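You operate a simulated robot arm through the tools that you are given. There is no shell and no other tool. Be economical: measure what you need, move in short steps, check, and stop when the job is done.

The job below is to be done with a simulated two-armed robot. You get a single attempt, and the scene is never put back.

TASK
Turn the bench dial to 1. Fetch the scrubbing brush and set it on the bottom shelf of the wire rack. Put the tub that says "gear" from the top of the steel bench on the middle shelf of the wire rack and the tub that says "chain" on the top of the fridge. Fetch the sensor with the largest size on its label from the middle shelf of the wire rack and set it on the top shelf of the wire rack. The order is free. Set down upright: sensor.

The check looks at the end state, three seconds after you hand in, the way a careful person would. Anything else that was tipped, shoved, dropped, spilled or broken makes it a failure.

THE ROBOT
Two 7-joint arms with three-finger grippers on one trunk, on a base that drives. Base frame: it is fixed to the floor where the robot stands at the start and does not move with it; the origin is under the middle of the robot, x ahead of it, y to its left, z up; the surface under the hand at the start is at about z = 860. Readings come in mm, degrees, newtons and seconds.
The left shoulder is at the start at [70, 146, 1237], the right one opposite. With the tool pointing down near the work surface each hand reaches from about 260 to 680 mm from the robot's upright axis, wherever it stands, measured 20 degrees to its own side. Places, roughly: bench dial [500, 0, 900]; bottom shelf of the wire rack [800, -2300, 200]; middle shelf of the wire rack [800, -2300, 600]; scrubbing brush (17x7x9 cm) [-1100, -4600, 200]; sensor [750, -2250, 500]; top of the fridge [-300, -4700, 1300]; top shelf of the wire rack [800, -2300, 900]; tub [-1250, -4500, 750]. Payload 2.2 kg a hand.
The tool frame of a hand sits at the grasp point between the pads (the TCP): z along the fingers, y along the line on which they close. The tips reach 28 mm beyond it. Largest opening 102 mm; the body of the gripper starts 71 mm behind the TCP.
Orientation is that of the tool frame in the base frame, as [roll, pitch, yaw] about the fixed x, y, z axes, in that order (R = Rz(yaw) Ry(pitch) Rx(roll)). With the fingers straight down and closing along the base's y, the tool's x points along the base's -x, its y along +y and its z along -z.

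THE INTERFACE
- The arms move only by the tool play_rows. It takes "left_series", "right_series" or both (then of equal length, played together; a hand with none holds still); each is text: rows parted by semicolons, each of 7 numbers parted by spaces: the turn, a rotation vector about the tool's x, y, z in units of 4 degrees (1.0 is 4 degrees), then the shift along the tool's x, y, z in units of 25 mm (1.0 is 25 mm), then the closure, from 0 (fully open) to 1 (shut). In form: wx wy wz x y z grip; .... A call has 1 to 8 rows; each row shifts and turns the commanded pose from where the row before left it, along the tool's axes as they then stand. A call with a number of a shift or a turn outside -1 to 1 is refused whole. Rows are played at 5 a second. More than 50 mm and 8.6 degrees between two rows, or a gripper value outside its range, and nothing of the call is played. Where a pose cannot be reached the arm comes as near as it can. A force on the tool above 40 N (or 10 N above the force at the start of the call, whichever is more), or a blocked arm, ends the call early, and 0.2 s more pass. Each finger halts on what it meets, pressing with about 21 N; the grip force reading is that of the motor and also rises with nothing between the fingers. The clock runs only during rows and for 0.2 s after the last one: add rows that do not move to give the fingers time. It gives the time, the measured TCP pose, the force on the tool (base axes), the opening and the grip force at its end, in the units of the frame above (readings bear some noise), with the torque about the TCP (base axes, N m) and any sound that the robot's microphone picked up, and new pictures: "show" is both (left out), scene, wrist or none (wrist: the cameras of the hands that moved).
- Cameras (640 x 400 px; columns grow to the right, rows downward): "scene" is now at [135.3, -3.7, 1459]; the picture's right is [-0.05, -1.00, 0.00], its down [-0.64, 0.03, -0.77] and it looks along [0.77, -0.04, -0.64] (base axes); focal length 268 px, centre (320, 200). "left" rides on the left gripper at [72, 38, -86] in its tool frame; the picture's right is [-0.46, 0.89, 0.00], its down [-0.60, -0.32, -0.73] and it looks along [-0.65, -0.34, 0.68] (tool axes); focal length 256 px, centre (320, 200). "right" rides on the right gripper at [69, 44, -86] in its tool frame; the picture's right is [-0.53, 0.84, 0.00], its down [-0.58, -0.37, -0.73] and it looks along [-0.62, -0.39, 0.68] (tool axes); focal length 256 px, centre (320, 200). There is no depth. A picture from a camera that has moved, and an enlarged one, comes with that camera's place and axes in the base frame and with its lens.
- lift_body(by): slides the trunk up (or, below 0, down) by that many mm; the arms and the scene camera ride with it, the base frame stays. It gives what a move gives, with no picture.
- roll_base(legs): drives the robot by 1 to 6 legs, each [ahead, left, turn to the left] in mm, mm and degrees, along the robot's own axes; the way and the turn of a leg run together, so that a leg with both is an arc; at most 1500 mm and 180 degrees a leg. The arms and the cameras ride along, it lands a little off, and it stops where it bumps. It gives what a move gives, and a new picture of the scene camera.
- head_to(pan, tilt): turns the head with the scene camera to pan (to the left, within 86 degrees either way) and tilt (down, from -29 to 69), counted from straight ahead of the robot. It gives what a move gives, and a new picture of the scene camera.
- inspect(camera, box): a new picture of the part [left, top, right, bottom] of that camera's present view, enlarged. It takes no simulated time.
- close_job(): hands the job in; it is judged then, once.

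Go step by step. Nothing tells you exact positions but the pictures and the camera data: compare them with the known pose of the tool, close in by small moves and look again before you grip or let go. The budget is 165 turns and 260 pictures, counting those below and the enlarged ones. Unless the task says otherwise, let go and move clear before handing in, and close with one line.

The tools are called after "Emit:" as name(argument=value, ...) on one line, values as JSON. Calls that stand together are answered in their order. play_rows: Moves the arms, as the interface text tells. Its arguments: {"type":"object","properties":{"left_series":{"type":"string"},"right_series":{"type":"string"},"show":{"type":"string","enum":["both","scene","wrist","none"]}},"required":[]} The other tools are called the same way: lift_body (by) slides the trunk up or down; roll_base (legs) drives the base; head_to (pan, tilt) turns the head that bears the scene camera; inspect (camera, box) takes an enlarged picture of a part of a camera's view; close_job () hands the job in.

At the start:

```text
t: 0.0
left_eef_pos: [528.5, 209.2, 1201.6]
left_orientation: [179.9, -0.1, -180.0]
left_ft_force: [-0.1, -0.2, 0.3]
left_wrist_torque: [0.01, 0.01, 0.01]
left_finger_gap: 101.9
left_finger_force: 0.1
right_eef_pos: [530.0, -216.8, 1191.6]
right_orientation: [180.0, 0.0, -180.0]
right_ft_force: [0.4, -0.1, -0.3]
right_wrist_torque: [0.01, 0.02, 0.01]
right_finger_gap: 102.0
right_finger_force: 0.1
trunk travel left (down, up): [-775.0, 165.0]
robot x, y, heading: [1.0, 0.3, 0.3]
head pan, tilt: [-2.8, 39.7]
```

scene: 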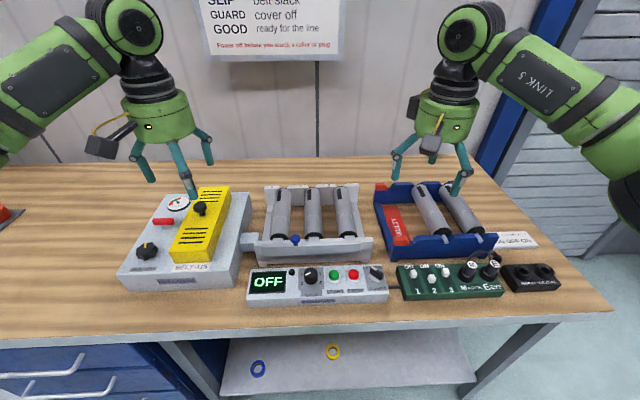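
right: 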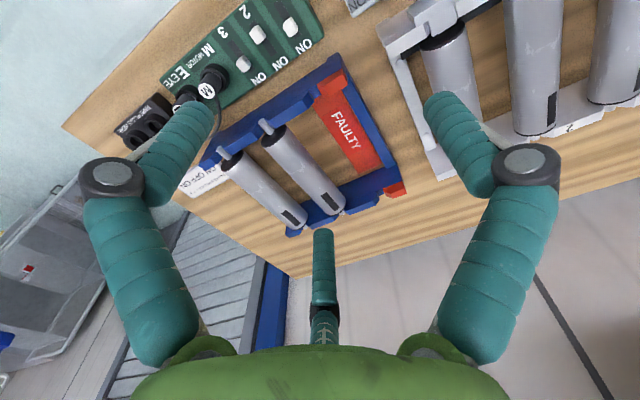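
left: 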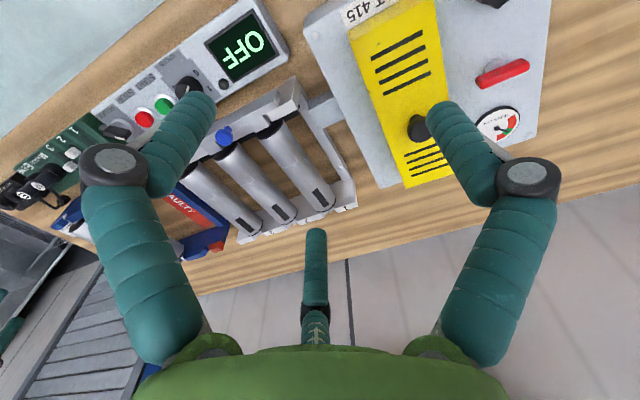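

I see the bench with an "OFF" display panel in front and several knobs. I'll enlarge that panel and read the sign first.

Emit:
inspect(camera="scene", box=[240, 250, 400, 310])

Emit:
inspect(camera="scene", box=[120, 170, 260, 300])

Emit:
head_to(pan=0, tilt=0)

```text
4.00 times, centred on (320, 280) of scene
camera zoom: at [135.3, -3.7, 1459.0], right [-0.05, -1.0, 0.0], down [-0.64, 0.03, -0.77], along [0.77, -0.04, -0.64], focal length 1074 px, centre (320, -120)
```

zoom: 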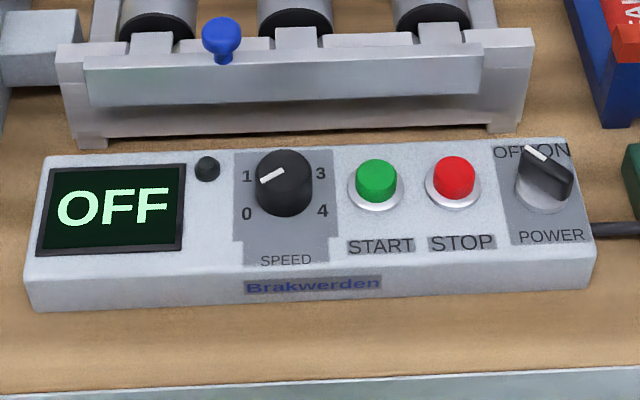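

```text
3.08 times, centred on (190, 235) of scene
camera zoom: at [135.3, -3.7, 1459.0], right [-0.05, -1.0, 0.0], down [-0.64, 0.03, -0.77], along [0.77, -0.04, -0.64], focal length 826 px, centre (720, 92)
```

zoom: 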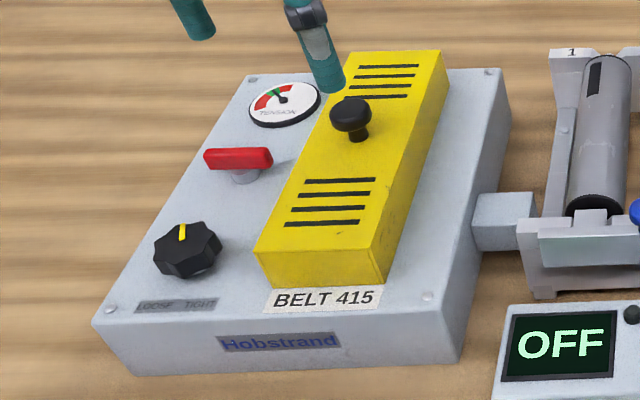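

```text
t: 1.1
left_eef_pos: [529.3, 209.3, 1201.6]
left_orientation: [180.0, 0.0, -179.9]
left_ft_force: [0.7, -0.8, 0.0]
left_wrist_torque: [0.01, -0.01, 0.02]
left_finger_gap: 102.1
left_finger_force: 0.1
right_eef_pos: [529.4, -218.5, 1190.3]
right_orientation: [-180.0, 0.1, -180.0]
right_ft_force: [0.4, 0.4, 0.6]
right_wrist_torque: [0.0, -0.03, 0.0]
right_finger_gap: 101.8
right_finger_force: 0.0
trunk travel left (down, up): [-775.0, 165.0]
robot x, y, heading: [0.1, -0.0, 0.0]
head pan, tilt: [0.0, 0.0]
camera scene: at [140.1, 0.5, 1522.1], right [0.0, -1.0, 0.0], down [0.0, 0.0, -1.0], along [1.0, 0.0, 0.0], focal length 268 px, centre (320, 200)
```

scene: 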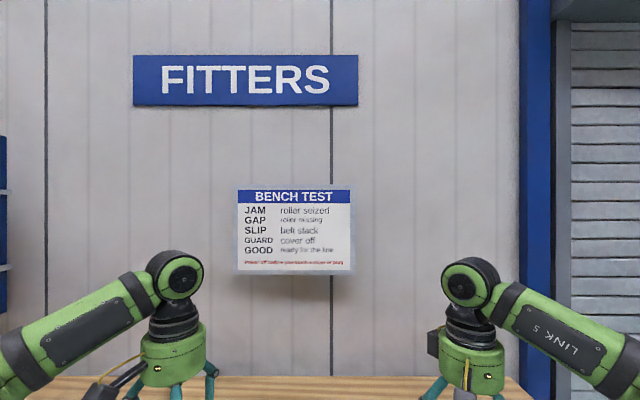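

The speed knob (0–4) reads as the bench dial, near [530, 0, 890], and its pointer seems to be at 0. I'll look closer with the left wrist camera and from the head.

Emit:
inspect(camera="left", box=[90, 20, 290, 150])

Emit:
head_to(pan=0, tilt=58)

Emit:
inspect(camera="scene", box=[270, 150, 370, 210])

```text
3.08 times, centred on (190, 85) of left
camera zoom: at [455.5, 247.3, 1287.2], right [0.46, 0.89, 0.0], down [0.6, -0.32, 0.73], along [0.65, -0.34, -0.68], focal length 788 px, centre (720, 554)
```

zoom: 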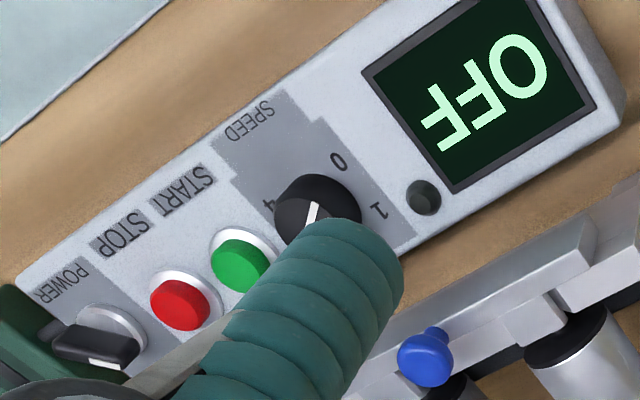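

```text
t: 2.3
left_eef_pos: [528.1, 210.4, 1201.4]
left_orientation: [179.9, 0.0, -179.9]
left_ft_force: [0.4, -0.8, 0.0]
left_wrist_torque: [0.01, 0.0, -0.01]
left_finger_gap: 102.1
left_finger_force: 0.1
right_eef_pos: [529.9, -218.2, 1190.3]
right_orientation: [-180.0, -0.1, 180.0]
right_ft_force: [-0.9, 0.1, 0.7]
right_wrist_torque: [0.01, 0.01, 0.04]
right_finger_gap: 102.0
right_finger_force: 0.1
trunk travel left (down, up): [-775.0, 165.0]
robot x, y, heading: [1.7, 1.2, -0.1]
head pan, tilt: [0.0, 58.0]
camera scene: at [119.1, 0.5, 1434.2], right [0.0, -1.0, 0.0], down [-0.85, 0.0, -0.53], along [0.53, 0.0, -0.85], focal length 268 px, centre (320, 200)
```

scene: 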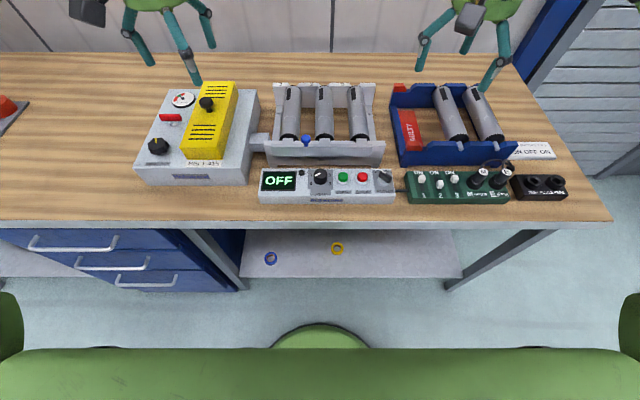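

```text
6.40 times, centred on (320, 180) of scene
camera zoom: at [119.1, 0.5, 1434.2], right [0.0, -1.0, 0.0], down [-0.85, 0.0, -0.53], along [0.53, 0.0, -0.85], focal length 1718 px, centre (320, 328)
```

zoom: 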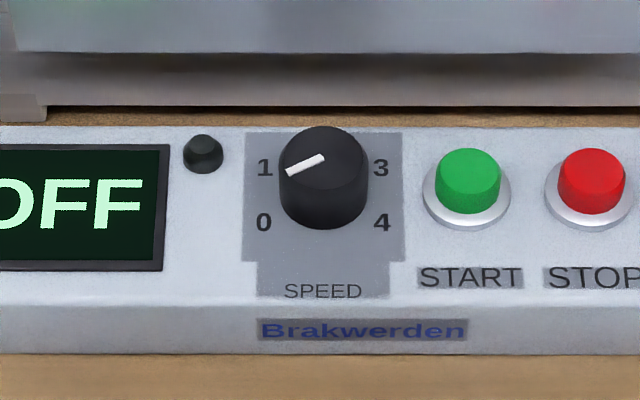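

The dial pointer is at 0, so it needs 60° clockwise seen from above; the knob is near [517, -1], z 893–917. I'll test-close the left gripper in the air to learn how its three-pronged fingers move.

Emit:
play_rows(left_series="0 0 0 0 0 0 0.5;0 0 0 0 0 0 0.5;0 0 0 0 0 0 0.5", show="both")

Emit:
play_rows(left_series="0 0 0 0 0 0 1;0 0 0 0 0 0 1;0 0 0 0 0 0 1;0 0 0 0 0 0 1", show="wrist")

```text
t: 3.1
left_eef_pos: [527.1, 210.9, 1200.7]
left_orientation: [-180.0, 0.0, -179.9]
left_ft_force: [0.2, -0.3, -0.2]
left_wrist_torque: [0.01, 0.01, 0.0]
left_finger_gap: 51.0
left_finger_force: 0.0
right_eef_pos: [528.6, -216.8, 1190.1]
right_orientation: [180.0, 0.0, -179.9]
right_ft_force: [0.7, -0.7, 0.2]
right_wrist_torque: [0.02, 0.03, 0.0]
right_finger_gap: 102.0
right_finger_force: 0.2
trunk travel left (down, up): [-775.0, 165.0]
robot x, y, heading: [0.5, -2.9, 0.0]
head pan, tilt: [0.0, 58.0]
camera scene: at [119.0, 0.5, 1434.1], right [0.0, -1.0, 0.0], down [-0.85, 0.0, -0.53], along [0.53, 0.0, -0.85], focal length 268 px, centre (320, 200)
camera left: at [455.5, 247.3, 1287.2], right [0.46, 0.89, 0.0], down [0.6, -0.32, 0.73], along [0.65, -0.34, -0.68], focal length 256 px, centre (320, 200)
```

scene: 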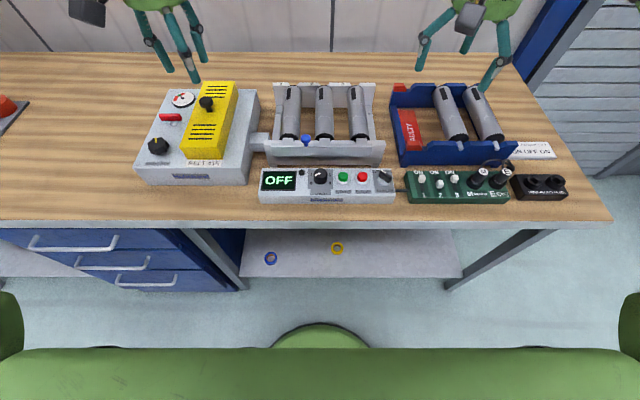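
left: 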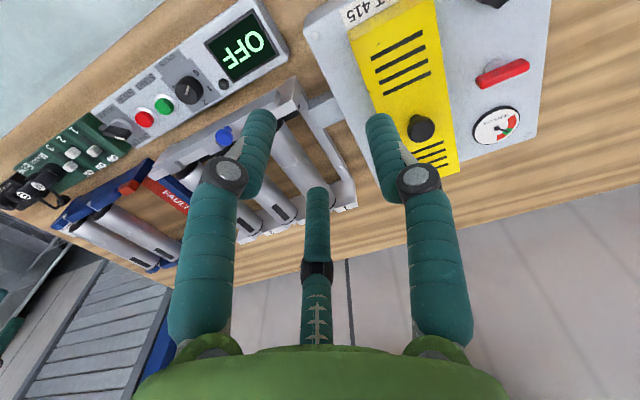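

```text
t: 4.1
left_eef_pos: [527.8, 209.8, 1201.7]
left_orientation: [-180.0, 0.1, -180.0]
left_ft_force: [-0.4, 0.5, 0.2]
left_wrist_torque: [-0.01, 0.02, -0.01]
left_finger_gap: 2.0
left_finger_force: 21.1
right_eef_pos: [527.8, -217.3, 1190.1]
right_orientation: [180.0, 0.0, -180.0]
right_ft_force: [-0.1, 0.0, 0.8]
right_wrist_torque: [0.03, -0.01, -0.01]
right_finger_gap: 102.0
right_finger_force: 0.1
trunk travel left (down, up): [-775.0, 165.0]
robot x, y, heading: [1.9, -1.2, -0.0]
head pan, tilt: [0.0, 58.0]
camera left: at [455.5, 247.3, 1287.2], right [0.46, 0.89, 0.0], down [0.6, -0.32, 0.73], along [0.65, -0.34, -0.68], focal length 256 px, centre (320, 200)
```

left: 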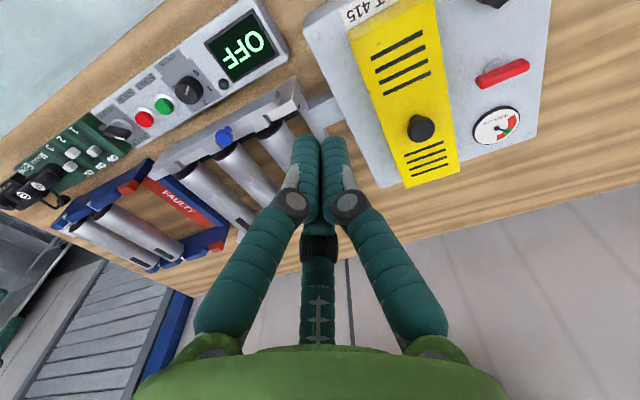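

The prongs close to the tool axis as described. I'll bring the left hand above the speed knob, with the gap about half open.

Emit:
play_rows(left_series="0 0 0 0.05 -1 1 0.45;0 0 0 0.05 -1 1 0.45;0 0 0 0.05 -1 1 0.45;0 0 0 0.05 -1 1 0.45;0 0 0 0.05 -1 1 0.45;0 0 0 0.05 -1 1 0.45;0 0 0 0.05 -1 1 0.45;0 0 0 0.05 -1 1 0.45", show="none")

Emit:
play_rows(left_series="-1 0 0 0 0 0 0.45;1 0 0 0 -0.44 0 0.45;0 0 -1 0 0 0 0.45;0 0 -1 0 0 0 0.45;0 0 -1 0 0 0 0.45;0 0 -1 0 0 0 0.45;0 0 -1 0 0 0 0.45;0 0 -1 0 0 0 0.45", show="both")

```text
t: 5.9
left_eef_pos: [520.9, 8.5, 1000.4]
left_orientation: [180.0, 0.0, -179.8]
left_ft_force: [0.0, 0.0, 0.8]
left_wrist_torque: [0.04, 0.0, -0.03]
left_finger_gap: 56.1
left_finger_force: 0.1
right_eef_pos: [528.4, -218.4, 1189.8]
right_orientation: [179.9, 0.1, 180.0]
right_ft_force: [-0.1, -0.8, -0.3]
right_wrist_torque: [0.02, -0.04, -0.01]
right_finger_gap: 102.2
right_finger_force: 0.1
trunk travel left (down, up): [-775.0, 165.0]
robot x, y, heading: [0.9, -0.7, -0.1]
head pan, tilt: [0.0, 58.0]
```

```text
t: 7.7
left_eef_pos: [519.2, -1.3, 1000.2]
left_orientation: [179.9, 0.0, -155.8]
left_ft_force: [0.1, -0.2, -0.1]
left_wrist_torque: [0.0, -0.02, 0.01]
left_finger_gap: 56.3
left_finger_force: 0.1
right_eef_pos: [529.1, -217.2, 1190.1]
right_orientation: [-180.0, 0.0, -179.9]
right_ft_force: [0.2, 0.8, 0.8]
right_wrist_torque: [0.0, 0.0, -0.03]
right_finger_gap: 102.1
right_finger_force: 0.1
trunk travel left (down, up): [-775.0, 165.0]
robot x, y, heading: [1.0, -3.9, -0.1]
head pan, tilt: [0.0, 58.0]
camera scene: at [119.0, 0.5, 1434.1], right [0.0, -1.0, 0.0], down [-0.85, 0.0, -0.53], along [0.53, 0.0, -0.85], focal length 268 px, centre (320, 200)
camera left: at [437.4, 3.8, 1087.0], right [0.06, 1.0, 0.0], down [0.68, -0.04, 0.73], along [0.73, -0.05, -0.68], focal length 256 px, centre (320, 200)
```

scene: 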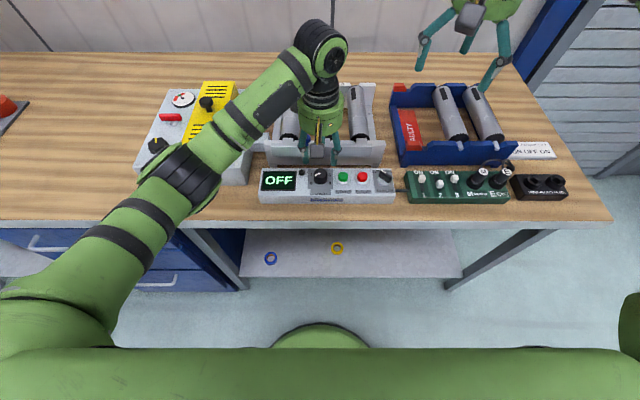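
left: 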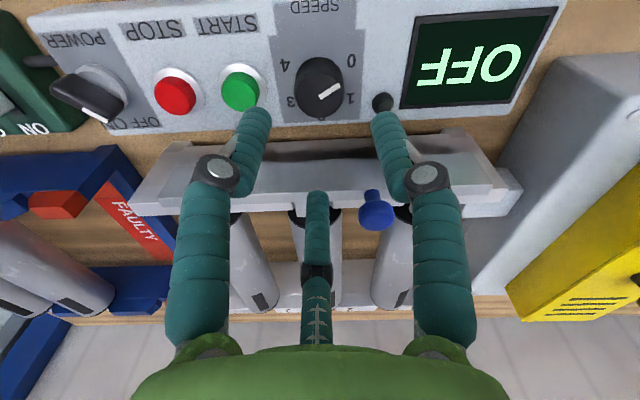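

Knob estimated at (515, -1), straight under the hand. I'll correct a few millimetres and lower most of the way, then look.

Emit:
play_rows(left_series="0 0 0 0.146 0.066 0.7 0.45;0 0 0 0 0 0.7 0.45;0 0 0 0 0 0.6 0.45;0 0 0 0 0 0.5 0.45", show="wrist")

Emit:
inspect(camera="scene", box=[270, 130, 370, 210])

```text
t: 8.7
left_eef_pos: [515.2, -3.4, 938.2]
left_orientation: [180.0, -0.1, -155.9]
left_ft_force: [-0.2, -0.9, 0.3]
left_wrist_torque: [-0.02, 0.01, 0.02]
left_finger_gap: 56.1
left_finger_force: 0.0
right_eef_pos: [529.1, -216.3, 1190.2]
right_orientation: [-180.0, 0.0, -180.0]
right_ft_force: [0.4, 0.2, -0.2]
right_wrist_torque: [-0.01, 0.02, 0.03]
right_finger_gap: 101.7
right_finger_force: 0.2
trunk travel left (down, up): [-775.0, 165.0]
robot x, y, heading: [1.6, 2.1, 0.0]
head pan, tilt: [0.0, 58.0]
camera left: at [434.1, 1.7, 1024.4], right [0.06, 1.0, 0.0], down [0.68, -0.04, 0.73], along [0.73, -0.05, -0.68], focal length 256 px, centre (320, 200)
```

left: 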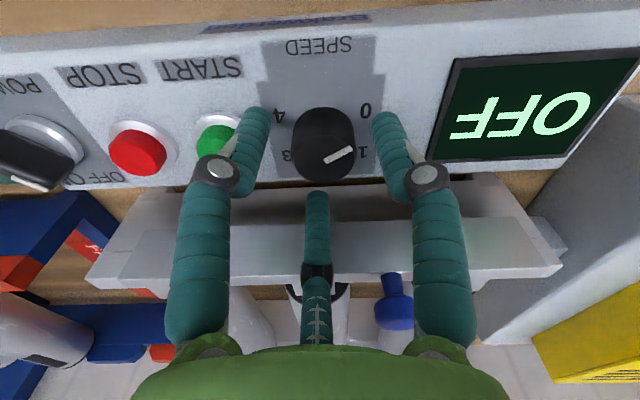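

```text
5.00 times, centred on (320, 170) of scene
camera zoom: at [119.0, 0.4, 1434.1], right [0.0, -1.0, 0.0], down [-0.85, 0.0, -0.53], along [0.53, 0.0, -0.85], focal length 1342 px, centre (320, 350)
```

zoom: 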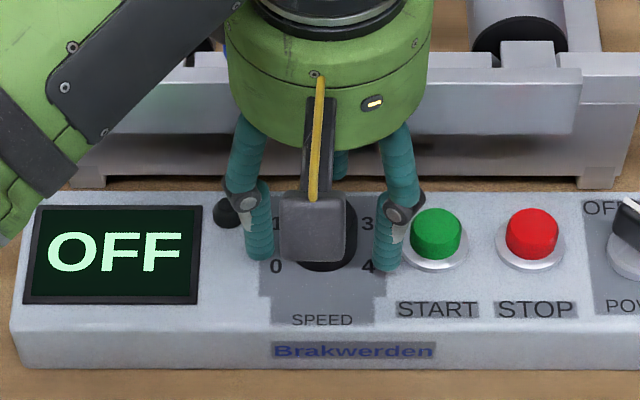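

The hand is centred over the knob to about 2 mm. I'll go down 11 mm and close.

Emit:
play_rows(left_series="0 0 0 0.05 0.08 0.25 0.45;0 0 0 0 0 0.2 0.45;0 0 0 0 0 0 0.7;0 0 0 0 0 0 0.85;0 0 0 0 0 0 0.85;0 0 0 0 0 0 0.85", show="wrist")

```text
t: 10.1
left_eef_pos: [514.2, -1.5, 927.7]
left_orientation: [-179.8, 0.0, -155.9]
left_ft_force: [4.4, -0.7, 2.6]
left_wrist_torque: [-0.06, -0.46, 0.01]
left_finger_gap: 33.1
left_finger_force: 44.7
right_eef_pos: [531.3, -218.4, 1190.1]
right_orientation: [-180.0, 0.0, 180.0]
right_ft_force: [-0.3, -0.2, 0.4]
right_wrist_torque: [-0.02, 0.0, -0.02]
right_finger_gap: 102.1
right_finger_force: 0.1
trunk travel left (down, up): [-775.0, 165.0]
robot x, y, heading: [-1.5, -3.0, -0.2]
head pan, tilt: [0.0, 58.0]
camera left: at [432.3, 3.7, 1013.5], right [0.06, 1.0, 0.0], down [0.68, -0.04, 0.73], along [0.73, -0.05, -0.68], focal length 256 px, centre (320, 200)
```

left: 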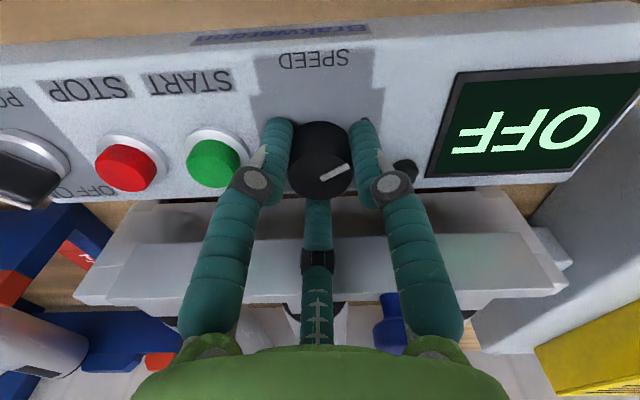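

Gripped the knob at 33 mm. Now I turn it clockwise in steps.

Emit:
play_rows(left_series="0 0 1 0 0 0 0.85;0 0 1 0 0 0 0.85;0 0 1 0 0 0 0.85;0 0 1 0 0 0 0.85;0 0 1 0 0 0 0.85;0 0 1 0 0 0 0.85;0 0 1 0 0 0 0.85;0 0 1 0 0 0 0.85", show="wrist")

Emit:
play_rows(left_series="0 0 1 0 0 0 0.85;0 0 1 0 0 0 0.85;0 0 1 0 0 0 0.85;0 0 1 0 0 0 0.85;0 0 1 0 0 0 0.85;0 0 1 0 0 0 0.85;0 0 1 0 0 0 0.85;0 0 0 0 0 0 0.85", show="wrist")

Emit:
inspect(camera="left", box=[200, 60, 440, 220])

```text
t: 11.9
left_eef_pos: [513.6, -1.4, 928.2]
left_orientation: [-179.9, 0.1, 171.9]
left_ft_force: [12.9, -4.6, 13.0]
left_wrist_torque: [-0.09, 0.11, 0.01]
left_finger_gap: 33.1
left_finger_force: 44.6
right_eef_pos: [530.6, -218.3, 1189.8]
right_orientation: [179.9, 0.0, 180.0]
right_ft_force: [-0.8, -0.8, 0.3]
right_wrist_torque: [0.0, 0.03, 0.02]
right_finger_gap: 102.0
right_finger_force: 0.1
trunk travel left (down, up): [-775.0, 165.0]
robot x, y, heading: [-2.1, -0.7, 0.0]
head pan, tilt: [0.0, 58.0]
camera left: at [447.4, 46.3, 1013.3], right [0.58, 0.81, 0.0], down [0.55, -0.4, 0.73], along [0.59, -0.43, -0.68], focal length 256 px, centre (320, 200)
```

left: 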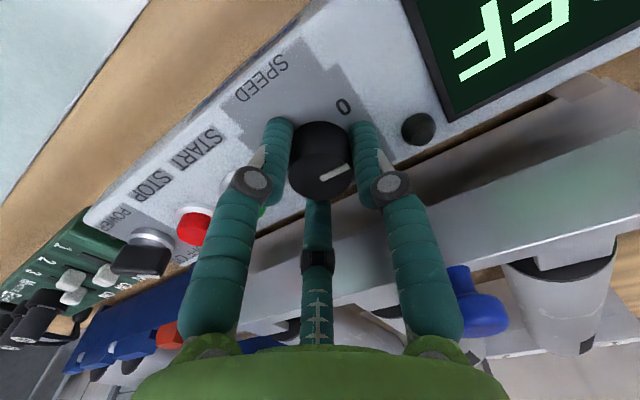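

```text
t: 13.7
left_eef_pos: [513.3, -2.0, 927.7]
left_orientation: [180.0, 0.1, 144.0]
left_ft_force: [11.6, -6.9, 14.4]
left_wrist_torque: [-0.53, -0.05, -0.09]
left_finger_gap: 32.8
left_finger_force: 45.2
right_eef_pos: [529.8, -219.2, 1189.7]
right_orientation: [179.9, 0.1, -180.0]
right_ft_force: [0.2, 0.3, 0.6]
right_wrist_torque: [0.0, 0.02, -0.01]
right_finger_gap: 101.8
right_finger_force: 0.1
trunk travel left (down, up): [-775.0, 165.0]
robot x, y, heading: [1.6, -1.4, -0.1]
head pan, tilt: [0.0, 58.0]
camera left: at [477.6, 71.8, 1013.3], right [0.9, 0.44, 0.0], down [0.3, -0.61, 0.73], along [0.32, -0.66, -0.68], focal length 256 px, centre (320, 200)
```

left: 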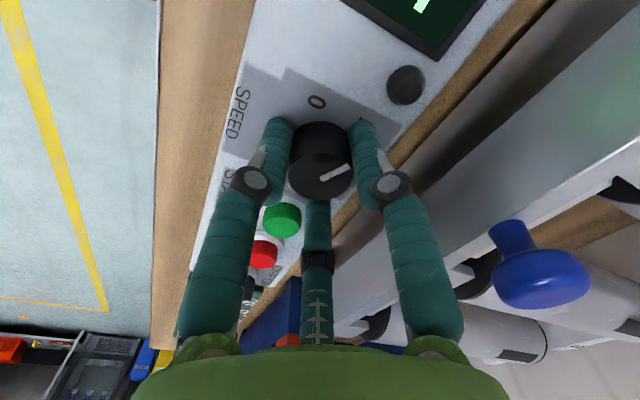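

```text
2.50 times, centred on (320, 140) of left
camera zoom: at [477.6, 71.8, 1013.3], right [0.9, 0.44, 0.0], down [0.3, -0.61, 0.73], along [0.32, -0.66, -0.68], focal length 640 px, centre (320, 350)
```

zoom: 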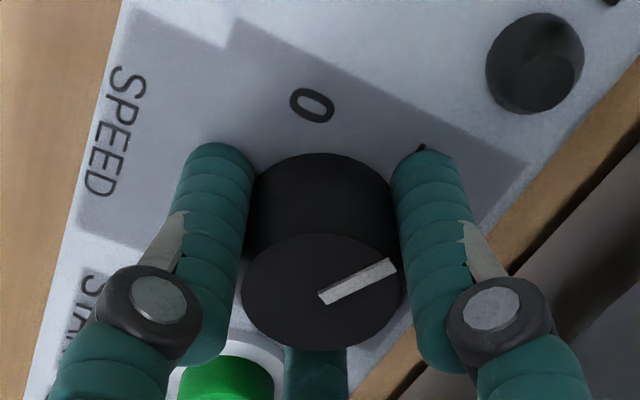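

The pointer now aims at 1 (about 30° above left). I'll release, rise and check.

Emit:
play_rows(left_series="0 0 0 0 0 0 0.45;0 0 0 0 0 0 0.45;0 0 0 0 0 -1 0.45;0 0 0 0 0 -1 0.45;0 0 0 0 0 -1 0.45;0 0 0 0 0 -1 0.45;0 0 0 0 1 -1 0.45;0 0 0 0 1 -1 0.45", show="none")

Emit:
play_rows(left_series="0 0 -1 0 1 -1 0;0 0 -1 0 1 -1 0;0 0 -1 0 1 -1 0;0 0 -1 0 1 -1 0;0 0 -1 0 1 -1 0;0 0 -1 0 0 0 0;0 0 -1 0 0 0 0;0 0 -1 0 0 0 0", show="none")

Emit:
inspect(camera="scene", box=[270, 150, 370, 210])

```text
t: 15.5
left_eef_pos: [542.3, 40.1, 1076.5]
left_orientation: [-179.9, 0.0, 144.1]
left_ft_force: [-0.1, 0.2, 0.3]
left_wrist_torque: [0.0, -0.02, 0.02]
left_finger_gap: 56.1
left_finger_force: 0.1
right_eef_pos: [529.8, -217.3, 1191.7]
right_orientation: [180.0, 0.0, -180.0]
right_ft_force: [0.0, -0.8, 0.4]
right_wrist_torque: [0.0, 0.03, 0.01]
right_finger_gap: 102.0
right_finger_force: 0.0
trunk travel left (down, up): [-775.0, 165.0]
robot x, y, heading: [0.7, 4.5, 0.0]
head pan, tilt: [0.0, 58.0]
```

```text
t: 17.3
left_eef_pos: [598.2, 150.3, 1202.4]
left_orientation: [-179.9, 0.0, 176.3]
left_ft_force: [0.2, -0.4, -0.2]
left_wrist_torque: [0.03, 0.01, 0.01]
left_finger_gap: 102.0
left_finger_force: 0.0
right_eef_pos: [528.7, -217.3, 1190.9]
right_orientation: [-179.9, 0.0, -180.0]
right_ft_force: [-0.7, 0.6, -1.0]
right_wrist_torque: [-0.02, 0.04, -0.03]
right_finger_gap: 101.8
right_finger_force: 0.0
trunk travel left (down, up): [-775.0, 165.0]
robot x, y, heading: [-0.5, -2.1, -0.1]
head pan, tilt: [0.0, 58.0]
```

```text
6.40 times, centred on (320, 180) of scene
camera zoom: at [118.7, 0.7, 1434.2], right [0.0, -1.0, 0.0], down [-0.85, 0.0, -0.53], along [0.53, 0.0, -0.85], focal length 1718 px, centre (320, 328)
```

zoom: 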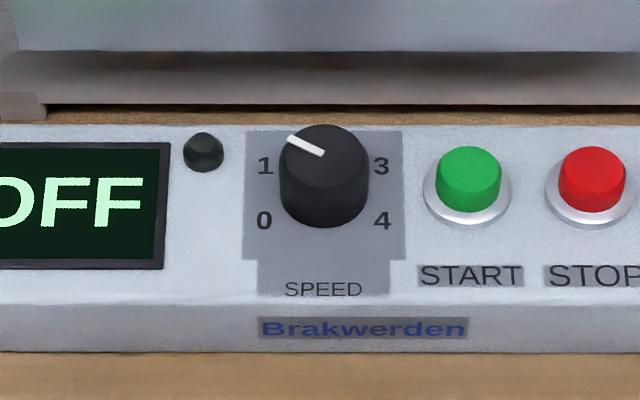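

The dial points at 1. Next I tuck the arms in, look right for the rack, and plan the drive.

Emit:
play_rows(left_series="0 0 0.12 1 0.3 0 0;0 0 0.12 1 0.3 0 0;0 0 0.12 1 0.3 0 0;0 0 0.12 1 0.3 0 0;0 0 0.12 1 0.3 0 0;0 0 0.12 1 0.3 0 0;0 0 0.12 1 0.3 0 0;0 0 0.12 1 0.3 0 0", right_series="0 0 0 0.7 0 0 0;0 0 0 0.7 0 0 0;0 0 0 0.7 0 0 0;0 0 0 0.7 0 0 0;0 0 0 0.7 0 0 0;0 0 0 0.7 0 0 0;0 0 0 0.7 0 0 0;0 0 0 0.7 0 0 0", show="none")

Emit:
head_to(pan=-75, tilt=20)

```text
t: 19.1
left_eef_pos: [404.7, 231.7, 1203.3]
left_orientation: [180.0, 0.1, 172.3]
left_ft_force: [-0.4, -0.2, 0.1]
left_wrist_torque: [-0.03, -0.02, 0.03]
left_finger_gap: 101.8
left_finger_force: 0.2
right_eef_pos: [386.0, -216.8, 1189.5]
right_orientation: [180.0, 0.1, -179.9]
right_ft_force: [0.0, -0.4, -0.2]
right_wrist_torque: [-0.01, -0.02, 0.01]
right_finger_gap: 102.0
right_finger_force: 0.1
trunk travel left (down, up): [-775.0, 165.0]
robot x, y, heading: [0.5, 0.2, -0.2]
head pan, tilt: [0.0, 58.0]
```

```text
t: 20.6
left_eef_pos: [408.3, 229.7, 1201.6]
left_orientation: [-180.0, 0.0, 172.2]
left_ft_force: [-0.1, -0.1, -0.4]
left_wrist_torque: [0.04, -0.02, 0.01]
left_finger_gap: 102.0
left_finger_force: 0.1
right_eef_pos: [388.8, -218.3, 1188.1]
right_orientation: [180.0, 0.0, 180.0]
right_ft_force: [0.6, -0.1, -0.9]
right_wrist_torque: [0.02, 0.02, -0.02]
right_finger_gap: 101.9
right_finger_force: 0.1
trunk travel left (down, up): [-775.0, 165.0]
robot x, y, heading: [-0.9, 0.9, 0.1]
head pan, tilt: [-75.0, 20.0]
camera scene: at [74.5, -89.5, 1489.9], right [-0.97, -0.26, 0.0], down [-0.09, 0.33, -0.94], along [0.24, -0.91, -0.34], focal length 268 px, centre (320, 200)
```

scene: 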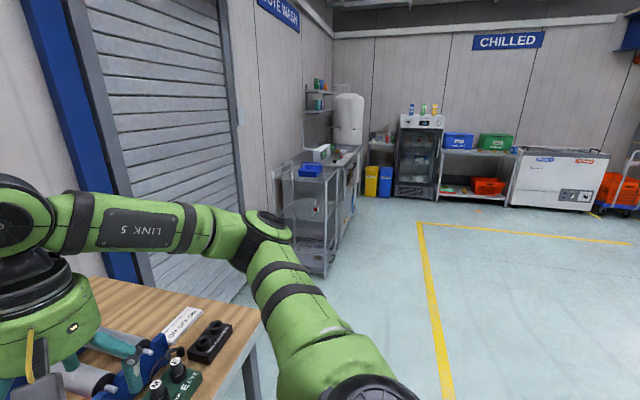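

I see the wire rack, sink run, fridge with bottles on top, and the steel bench with blue and green tubs. I'll zoom in on these.

Emit:
inspect(camera="scene", box=[380, 90, 540, 215])

Emit:
inspect(camera="scene", box=[260, 60, 400, 280])

```text
3.20 times, centred on (460, 152) of scene
camera zoom: at [74.5, -89.5, 1489.9], right [-0.97, -0.26, 0.0], down [-0.09, 0.33, -0.94], along [0.24, -0.91, -0.34], focal length 859 px, centre (-128, 352)
```

zoom: 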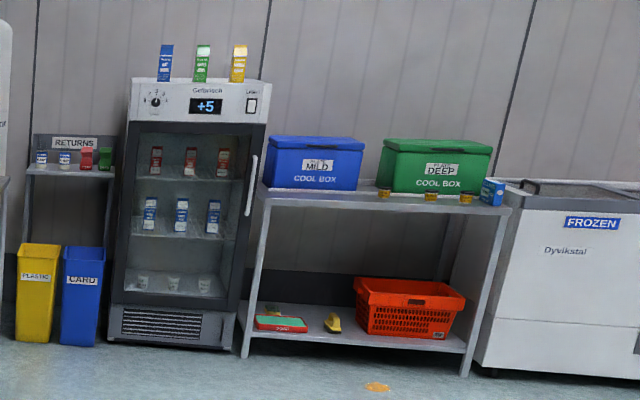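

```text
1.82 times, centred on (330, 170) of scene
camera zoom: at [74.5, -89.5, 1489.9], right [-0.97, -0.26, 0.0], down [-0.09, 0.33, -0.94], along [0.24, -0.91, -0.34], focal length 488 px, centre (302, 254)
```

zoom: 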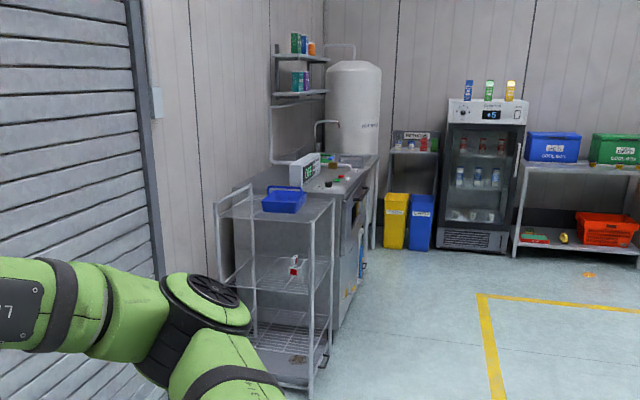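

The small tubs sit on the steel bench front edge around x −1190…−1515, and a yellow object on the lower shelf looks like the brush. I'll back away, turn right and drive towards the bench.

Emit:
roll_base(legs=[[-350, 0, 0], [0, 0, -90], [1400, -500, 0], [1400, -500, 0]])

Emit:
head_to(pan=0, tilt=30)

```text
t: 40.6
left_eef_pos: [-1200.6, -3181.3, 1203.3]
left_orientation: [180.0, 0.0, 80.0]
left_ft_force: [0.1, -0.4, 0.9]
left_wrist_torque: [0.0, 0.0, 0.01]
left_finger_gap: 102.1
left_finger_force: 0.1
right_eef_pos: [-1648.6, -3145.0, 1189.3]
right_orientation: [-180.0, 0.1, 87.7]
right_ft_force: [-0.3, 0.0, -0.6]
right_wrist_torque: [0.01, 0.0, -0.01]
right_finger_gap: 101.9
right_finger_force: 0.1
trunk travel left (down, up): [-775.0, 165.0]
robot x, y, heading: [-1415.6, -2761.2, -92.3]
head pan, tilt: [-75.0, 20.0]
camera scene: at [-1507.3, -2834.5, 1490.0], right [-0.22, 0.98, 0.0], down [0.33, 0.08, -0.94], along [-0.92, -0.21, -0.34], focal length 268 px, centre (320, 200)
```

scene: 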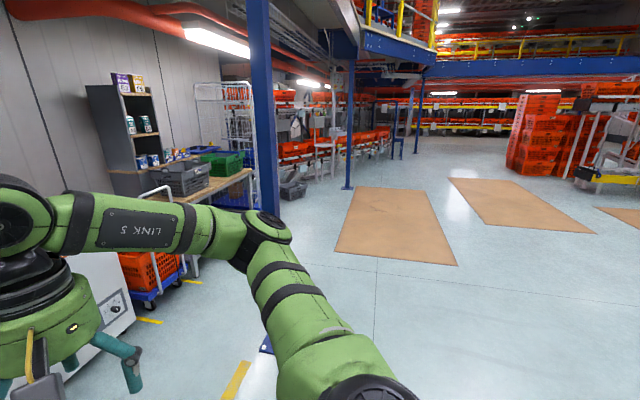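

```text
t: 42.1
left_eef_pos: [-1200.4, -3182.0, 1202.5]
left_orientation: [-180.0, 0.0, 80.0]
left_ft_force: [0.7, -0.2, 1.0]
left_wrist_torque: [0.02, -0.02, 0.01]
left_finger_gap: 101.9
left_finger_force: 0.2
right_eef_pos: [-1648.0, -3145.0, 1188.7]
right_orientation: [-180.0, 0.0, 87.7]
right_ft_force: [0.2, -0.2, 1.3]
right_wrist_torque: [0.02, 0.01, 0.0]
right_finger_gap: 101.8
right_finger_force: 0.1
trunk travel left (down, up): [-775.0, 165.0]
robot x, y, heading: [-1417.3, -2766.2, -92.2]
head pan, tilt: [0.0, 30.0]
camera scene: at [-1420.4, -2904.9, 1473.9], right [-1.0, 0.04, 0.0], down [0.02, 0.5, -0.87], along [-0.03, -0.87, -0.5], focal length 268 px, centre (320, 200)
```

scene: 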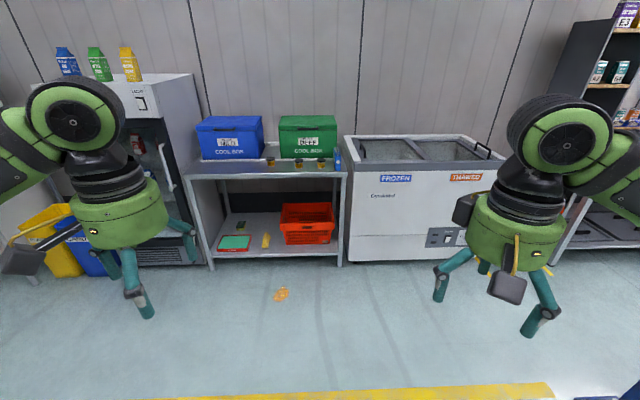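

I'm facing the steel bench; tubs around (-1145…-1490, -4555, ~785) on a ~765-high top. I'll zoom in to read the labels and see the brush and floor patch.

Emit:
inspect(camera="scene", box=[250, 140, 350, 185])

Emit:
inspect(camera="scene", box=[200, 200, 350, 310])

Emit:
inspect(camera="scene", box=[40, 30, 220, 140])

```text
6.40 times, centred on (300, 162) of scene
camera zoom: at [-1420.4, -2904.9, 1473.9], right [-1.0, 0.04, 0.0], down [0.02, 0.5, -0.87], along [-0.03, -0.87, -0.5], focal length 1718 px, centre (448, 440)
```

zoom: 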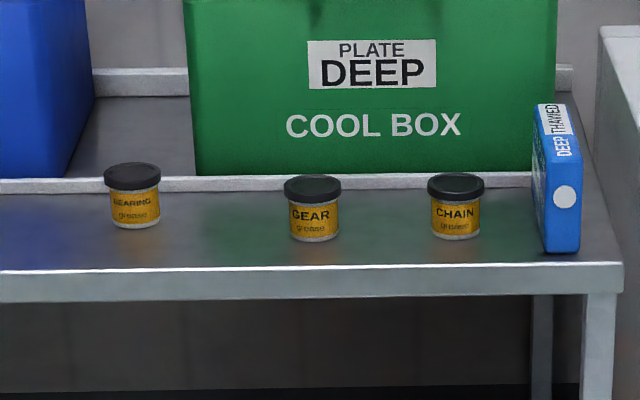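

```text
3.64 times, centred on (275, 255) of scene
camera zoom: at [-1420.4, -2904.9, 1473.9], right [-1.0, 0.04, 0.0], down [0.02, 0.5, -0.87], along [-0.03, -0.87, -0.5], focal length 976 px, centre (484, 0)
```

zoom: 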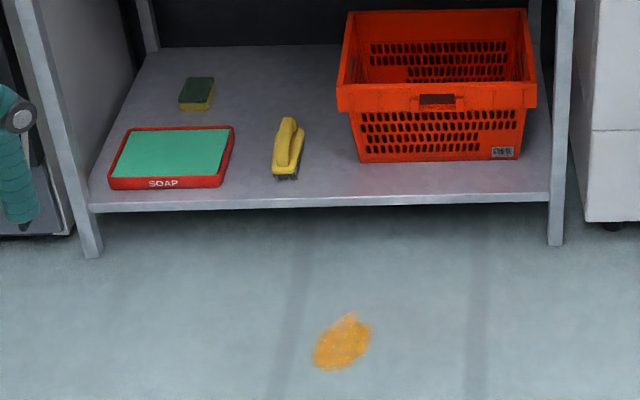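

```text
3.56 times, centred on (130, 85) of scene
camera zoom: at [-1420.4, -2904.9, 1473.9], right [-1.0, 0.04, 0.0], down [0.02, 0.5, -0.87], along [-0.03, -0.87, -0.5], focal length 955 px, centre (996, 609)
```

zoom: 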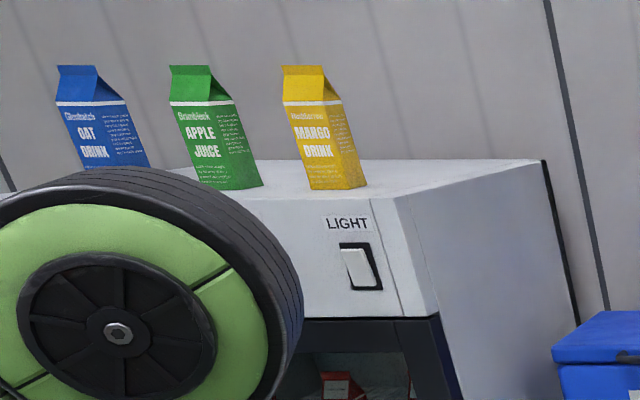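

Left to right: BEARING, GEAR, CHAIN. The brush with the yellow handle is on the lower shelf near (-1062, -4565). I'll roll closer, keeping to the right of the orange floor patch, and look down.

Emit:
roll_base(legs=[[1130, -20, 2]])

Emit:
head_to(pan=0, tilt=50)

```text
t: 47.8
left_eef_pos: [-1233.6, -4293.3, 1204.1]
left_orientation: [-179.9, -0.1, 81.9]
left_ft_force: [0.1, -0.3, 0.6]
left_wrist_torque: [-0.04, -0.03, 0.02]
left_finger_gap: 101.9
left_finger_force: 0.2
right_eef_pos: [-1681.5, -4270.8, 1189.7]
right_orientation: [180.0, 0.1, 89.6]
right_ft_force: [0.4, 0.2, -0.2]
right_wrist_torque: [-0.03, 0.01, -0.03]
right_finger_gap: 102.2
right_finger_force: 0.0
trunk travel left (down, up): [-775.0, 165.0]
robot x, y, heading: [-1460.1, -3887.1, -90.6]
head pan, tilt: [0.0, 30.0]
camera scene: at [-1461.7, -4024.3, 1473.9], right [-1.0, 0.01, 0.0], down [0.0, 0.5, -0.87], along [-0.01, -0.87, -0.5], focal length 268 px, centre (320, 200)
```

scene: 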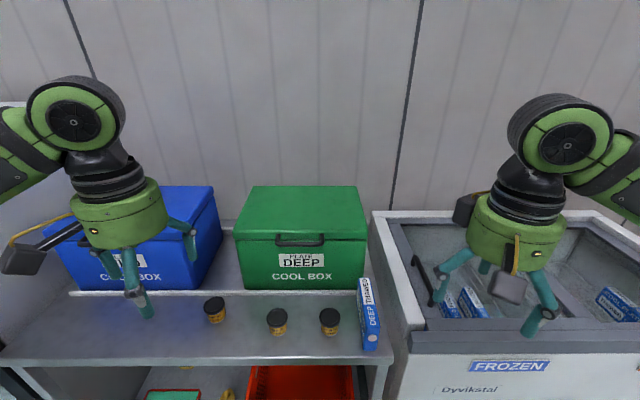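

```text
t: 48.7
left_eef_pos: [-1233.1, -4294.5, 1203.3]
left_orientation: [-180.0, -0.1, 82.0]
left_ft_force: [-0.6, 0.5, 0.3]
left_wrist_torque: [0.03, 0.02, 0.01]
left_finger_gap: 101.9
left_finger_force: 0.1
right_eef_pos: [-1682.1, -4272.3, 1188.3]
right_orientation: [-179.9, 0.0, 89.6]
right_ft_force: [-0.2, 0.5, -0.1]
right_wrist_torque: [-0.03, -0.01, 0.02]
right_finger_gap: 101.9
right_finger_force: 0.1
trunk travel left (down, up): [-775.0, 165.0]
robot x, y, heading: [-1457.6, -3884.1, -90.3]
head pan, tilt: [0.0, 50.0]
camera scene: at [-1461.6, -4011.9, 1444.4], right [-1.0, 0.01, 0.0], down [0.01, 0.77, -0.64], along [0.0, -0.64, -0.77], focal length 268 px, centre (320, 200)
```

scene: 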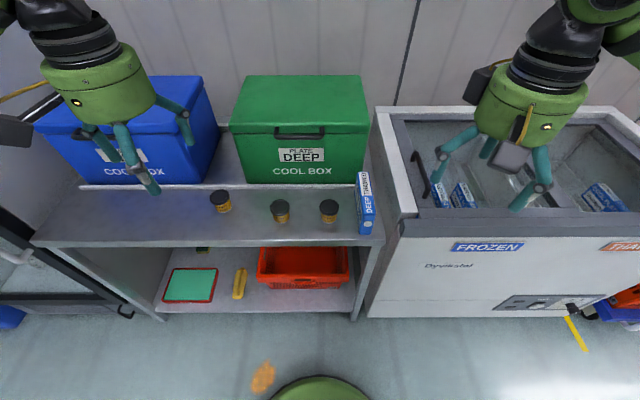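

Triangulating gives the bench top at z ≈ 800, GEAR near (-1343, -4480), CHAIN near (-1488, -4480). I'll move the left hand above GEAR.

Emit:
play_rows(left_series="0 0 -1 0 0 0 0;0 0 -1 -0.24 0 0 0;0 0 0 -1 -0.73 0 0;0 0 0 -1 -0.73 0.5 0;0 0 0 -1 -0.73 1 0;0 0 0 -1 -0.73 1 0;0 0 0 -1 -0.73 1 0;0 0 0 -1 -0.73 1 0", show="none")

Emit:
play_rows(left_series="0 0 0 -0.6 0 1 0;0 0 0 -0.6 0 1 0;0 0 0 0 0 1 0;0 0 0 0 0 1 0;0 0 0 0 0 0.5 0", show="both")

```text
t: 50.5
left_eef_pos: [-1346.1, -4451.6, 1091.1]
left_orientation: [179.9, 0.0, 89.9]
left_ft_force: [-0.4, 0.6, -0.6]
left_wrist_torque: [0.03, -0.02, 0.0]
left_finger_gap: 101.8
left_finger_force: 0.1
right_eef_pos: [-1682.0, -4272.3, 1187.3]
right_orientation: [179.9, 0.0, 89.6]
right_ft_force: [0.0, 0.1, 0.1]
right_wrist_torque: [0.02, 0.02, 0.02]
right_finger_gap: 102.1
right_finger_force: 0.0
trunk travel left (down, up): [-775.0, 165.0]
robot x, y, heading: [-1459.7, -3887.4, -90.2]
head pan, tilt: [0.0, 50.0]
```

```text
t: 51.7
left_eef_pos: [-1344.2, -4479.8, 977.8]
left_orientation: [180.0, 0.0, 89.8]
left_ft_force: [0.3, 0.7, 0.7]
left_wrist_torque: [0.01, 0.01, 0.01]
left_finger_gap: 102.0
left_finger_force: 0.1
right_eef_pos: [-1682.1, -4272.6, 1188.6]
right_orientation: [179.9, 0.0, 89.6]
right_ft_force: [0.1, -0.4, -0.1]
right_wrist_torque: [0.01, 0.0, 0.03]
right_finger_gap: 101.9
right_finger_force: 0.0
trunk travel left (down, up): [-775.0, 165.0]
robot x, y, heading: [-1460.2, -3882.7, -90.2]
head pan, tilt: [0.0, 50.0]
camera scene: at [-1462.0, -4012.0, 1444.3], right [-1.0, 0.01, 0.0], down [0.01, 0.77, -0.64], along [0.0, -0.64, -0.77], focal length 268 px, centre (320, 200)
camera left: at [-1306.3, -4408.3, 1063.3], right [0.88, -0.47, 0.0], down [-0.32, -0.6, 0.73], along [-0.34, -0.65, -0.68], focal length 256 px, centre (320, 200)
```

scene: 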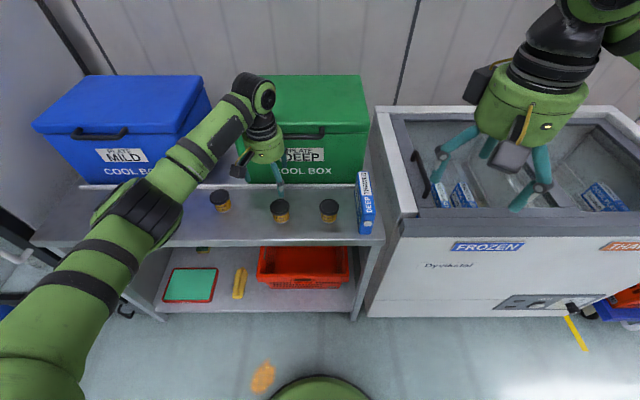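
left: 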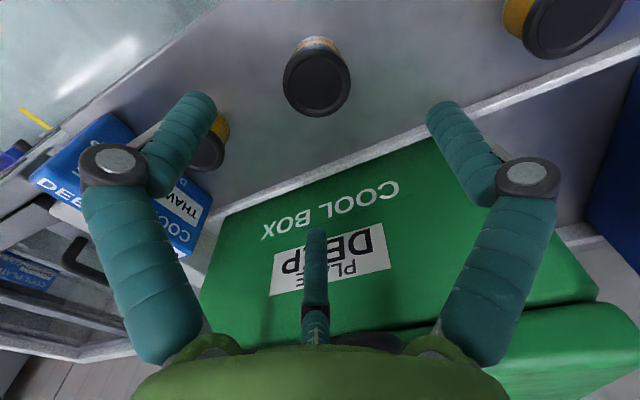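

GEAR lid is seen at about (-1349, -4486); I'll correct by 5 mm and lower in two stages.

Emit:
play_rows(left_series="0 0 0 -0.2 -0.2 1 0;0 0 0 0 0 1 0;0 0 0 0 0 1 0;0 0 0 0 0 1 0;0 0 0 0 0 0.4 0", show="both")

Emit:
inspect(camera="scene", box=[220, 150, 360, 250])

```text
t: 52.9
left_eef_pos: [-1347.9, -4484.4, 867.4]
left_orientation: [180.0, 0.0, 89.8]
left_ft_force: [-1.0, -0.1, 0.4]
left_wrist_torque: [0.01, 0.0, 0.01]
left_finger_gap: 102.1
left_finger_force: 0.0
right_eef_pos: [-1681.8, -4271.8, 1188.0]
right_orientation: [-180.0, 0.0, 89.6]
right_ft_force: [-0.1, 0.0, -0.6]
right_wrist_torque: [0.0, -0.01, 0.01]
right_finger_gap: 102.1
right_finger_force: 0.0
trunk travel left (down, up): [-775.0, 165.0]
robot x, y, heading: [-1463.3, -3882.3, -90.6]
head pan, tilt: [0.0, 50.0]
camera scene: at [-1461.6, -4011.7, 1444.3], right [-1.0, 0.01, 0.0], down [0.01, 0.77, -0.64], along [0.0, -0.64, -0.77], focal length 268 px, centre (320, 200)
camera left: at [-1310.5, -4412.7, 952.9], right [0.88, -0.47, 0.0], down [-0.32, -0.6, 0.73], along [-0.34, -0.65, -0.68], focal length 256 px, centre (320, 200)
```

scene: 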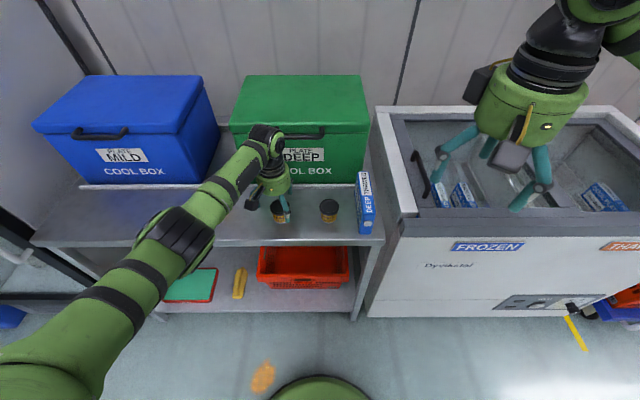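
left: 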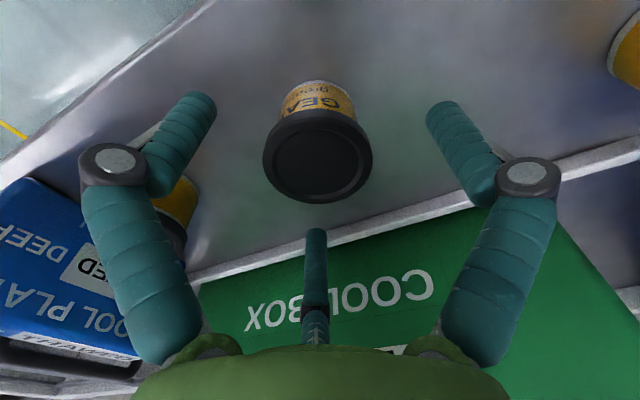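

```text
4.00 times, centred on (290, 200) of scene
camera zoom: at [-1461.6, -4011.7, 1444.3], right [-1.0, 0.01, 0.0], down [0.01, 0.77, -0.64], along [0.0, -0.64, -0.77], focal length 1074 px, centre (440, 200)
```

zoom: 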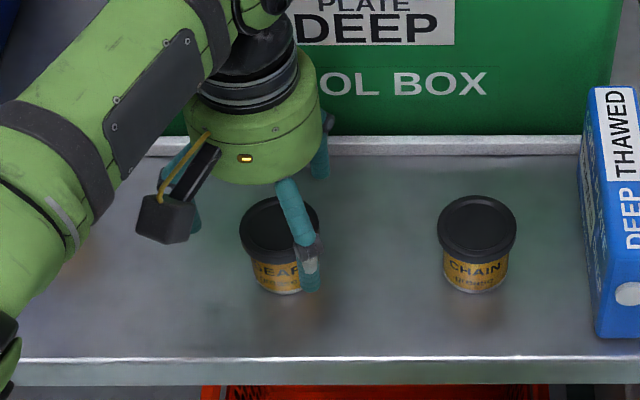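

The hand is centred over the GEAR tub (lid ≈ z 846). Down 30 mm and close.

Emit:
play_rows(left_series="0 0 0 -0.02 -0.04 0.7 0;0 0 0 0 0 0.5 0;0 0 0 0 0 0 0.4;0 0 0 0 0 0 0.65;0 0 0 0 0 0 0.65;0 0 0 0 0 0 0.65", show="wrist")

```text
t: 54.3
left_eef_pos: [-1350.0, -4486.9, 837.3]
left_orientation: [180.0, 0.0, 90.0]
left_ft_force: [0.3, 0.2, 1.9]
left_wrist_torque: [-0.03, -0.09, -0.02]
left_finger_gap: 55.2
left_finger_force: 20.8
right_eef_pos: [-1681.6, -4272.2, 1189.2]
right_orientation: [180.0, 0.1, 89.6]
right_ft_force: [-0.1, 1.2, 1.0]
right_wrist_torque: [0.01, -0.01, 0.0]
right_finger_gap: 102.1
right_finger_force: 0.0
trunk travel left (down, up): [-775.0, 165.0]
robot x, y, heading: [-1461.3, -3883.4, -90.7]
head pan, tilt: [0.0, 50.0]
camera left: at [-1312.6, -4414.7, 923.3], right [0.88, -0.47, 0.0], down [-0.32, -0.6, 0.73], along [-0.34, -0.65, -0.68], focal length 256 px, centre (320, 200)
```

left: 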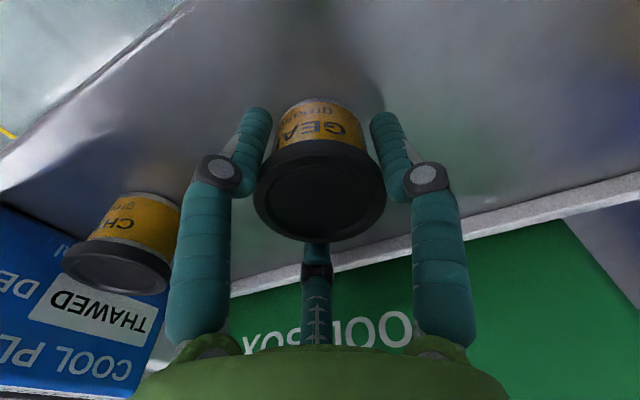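

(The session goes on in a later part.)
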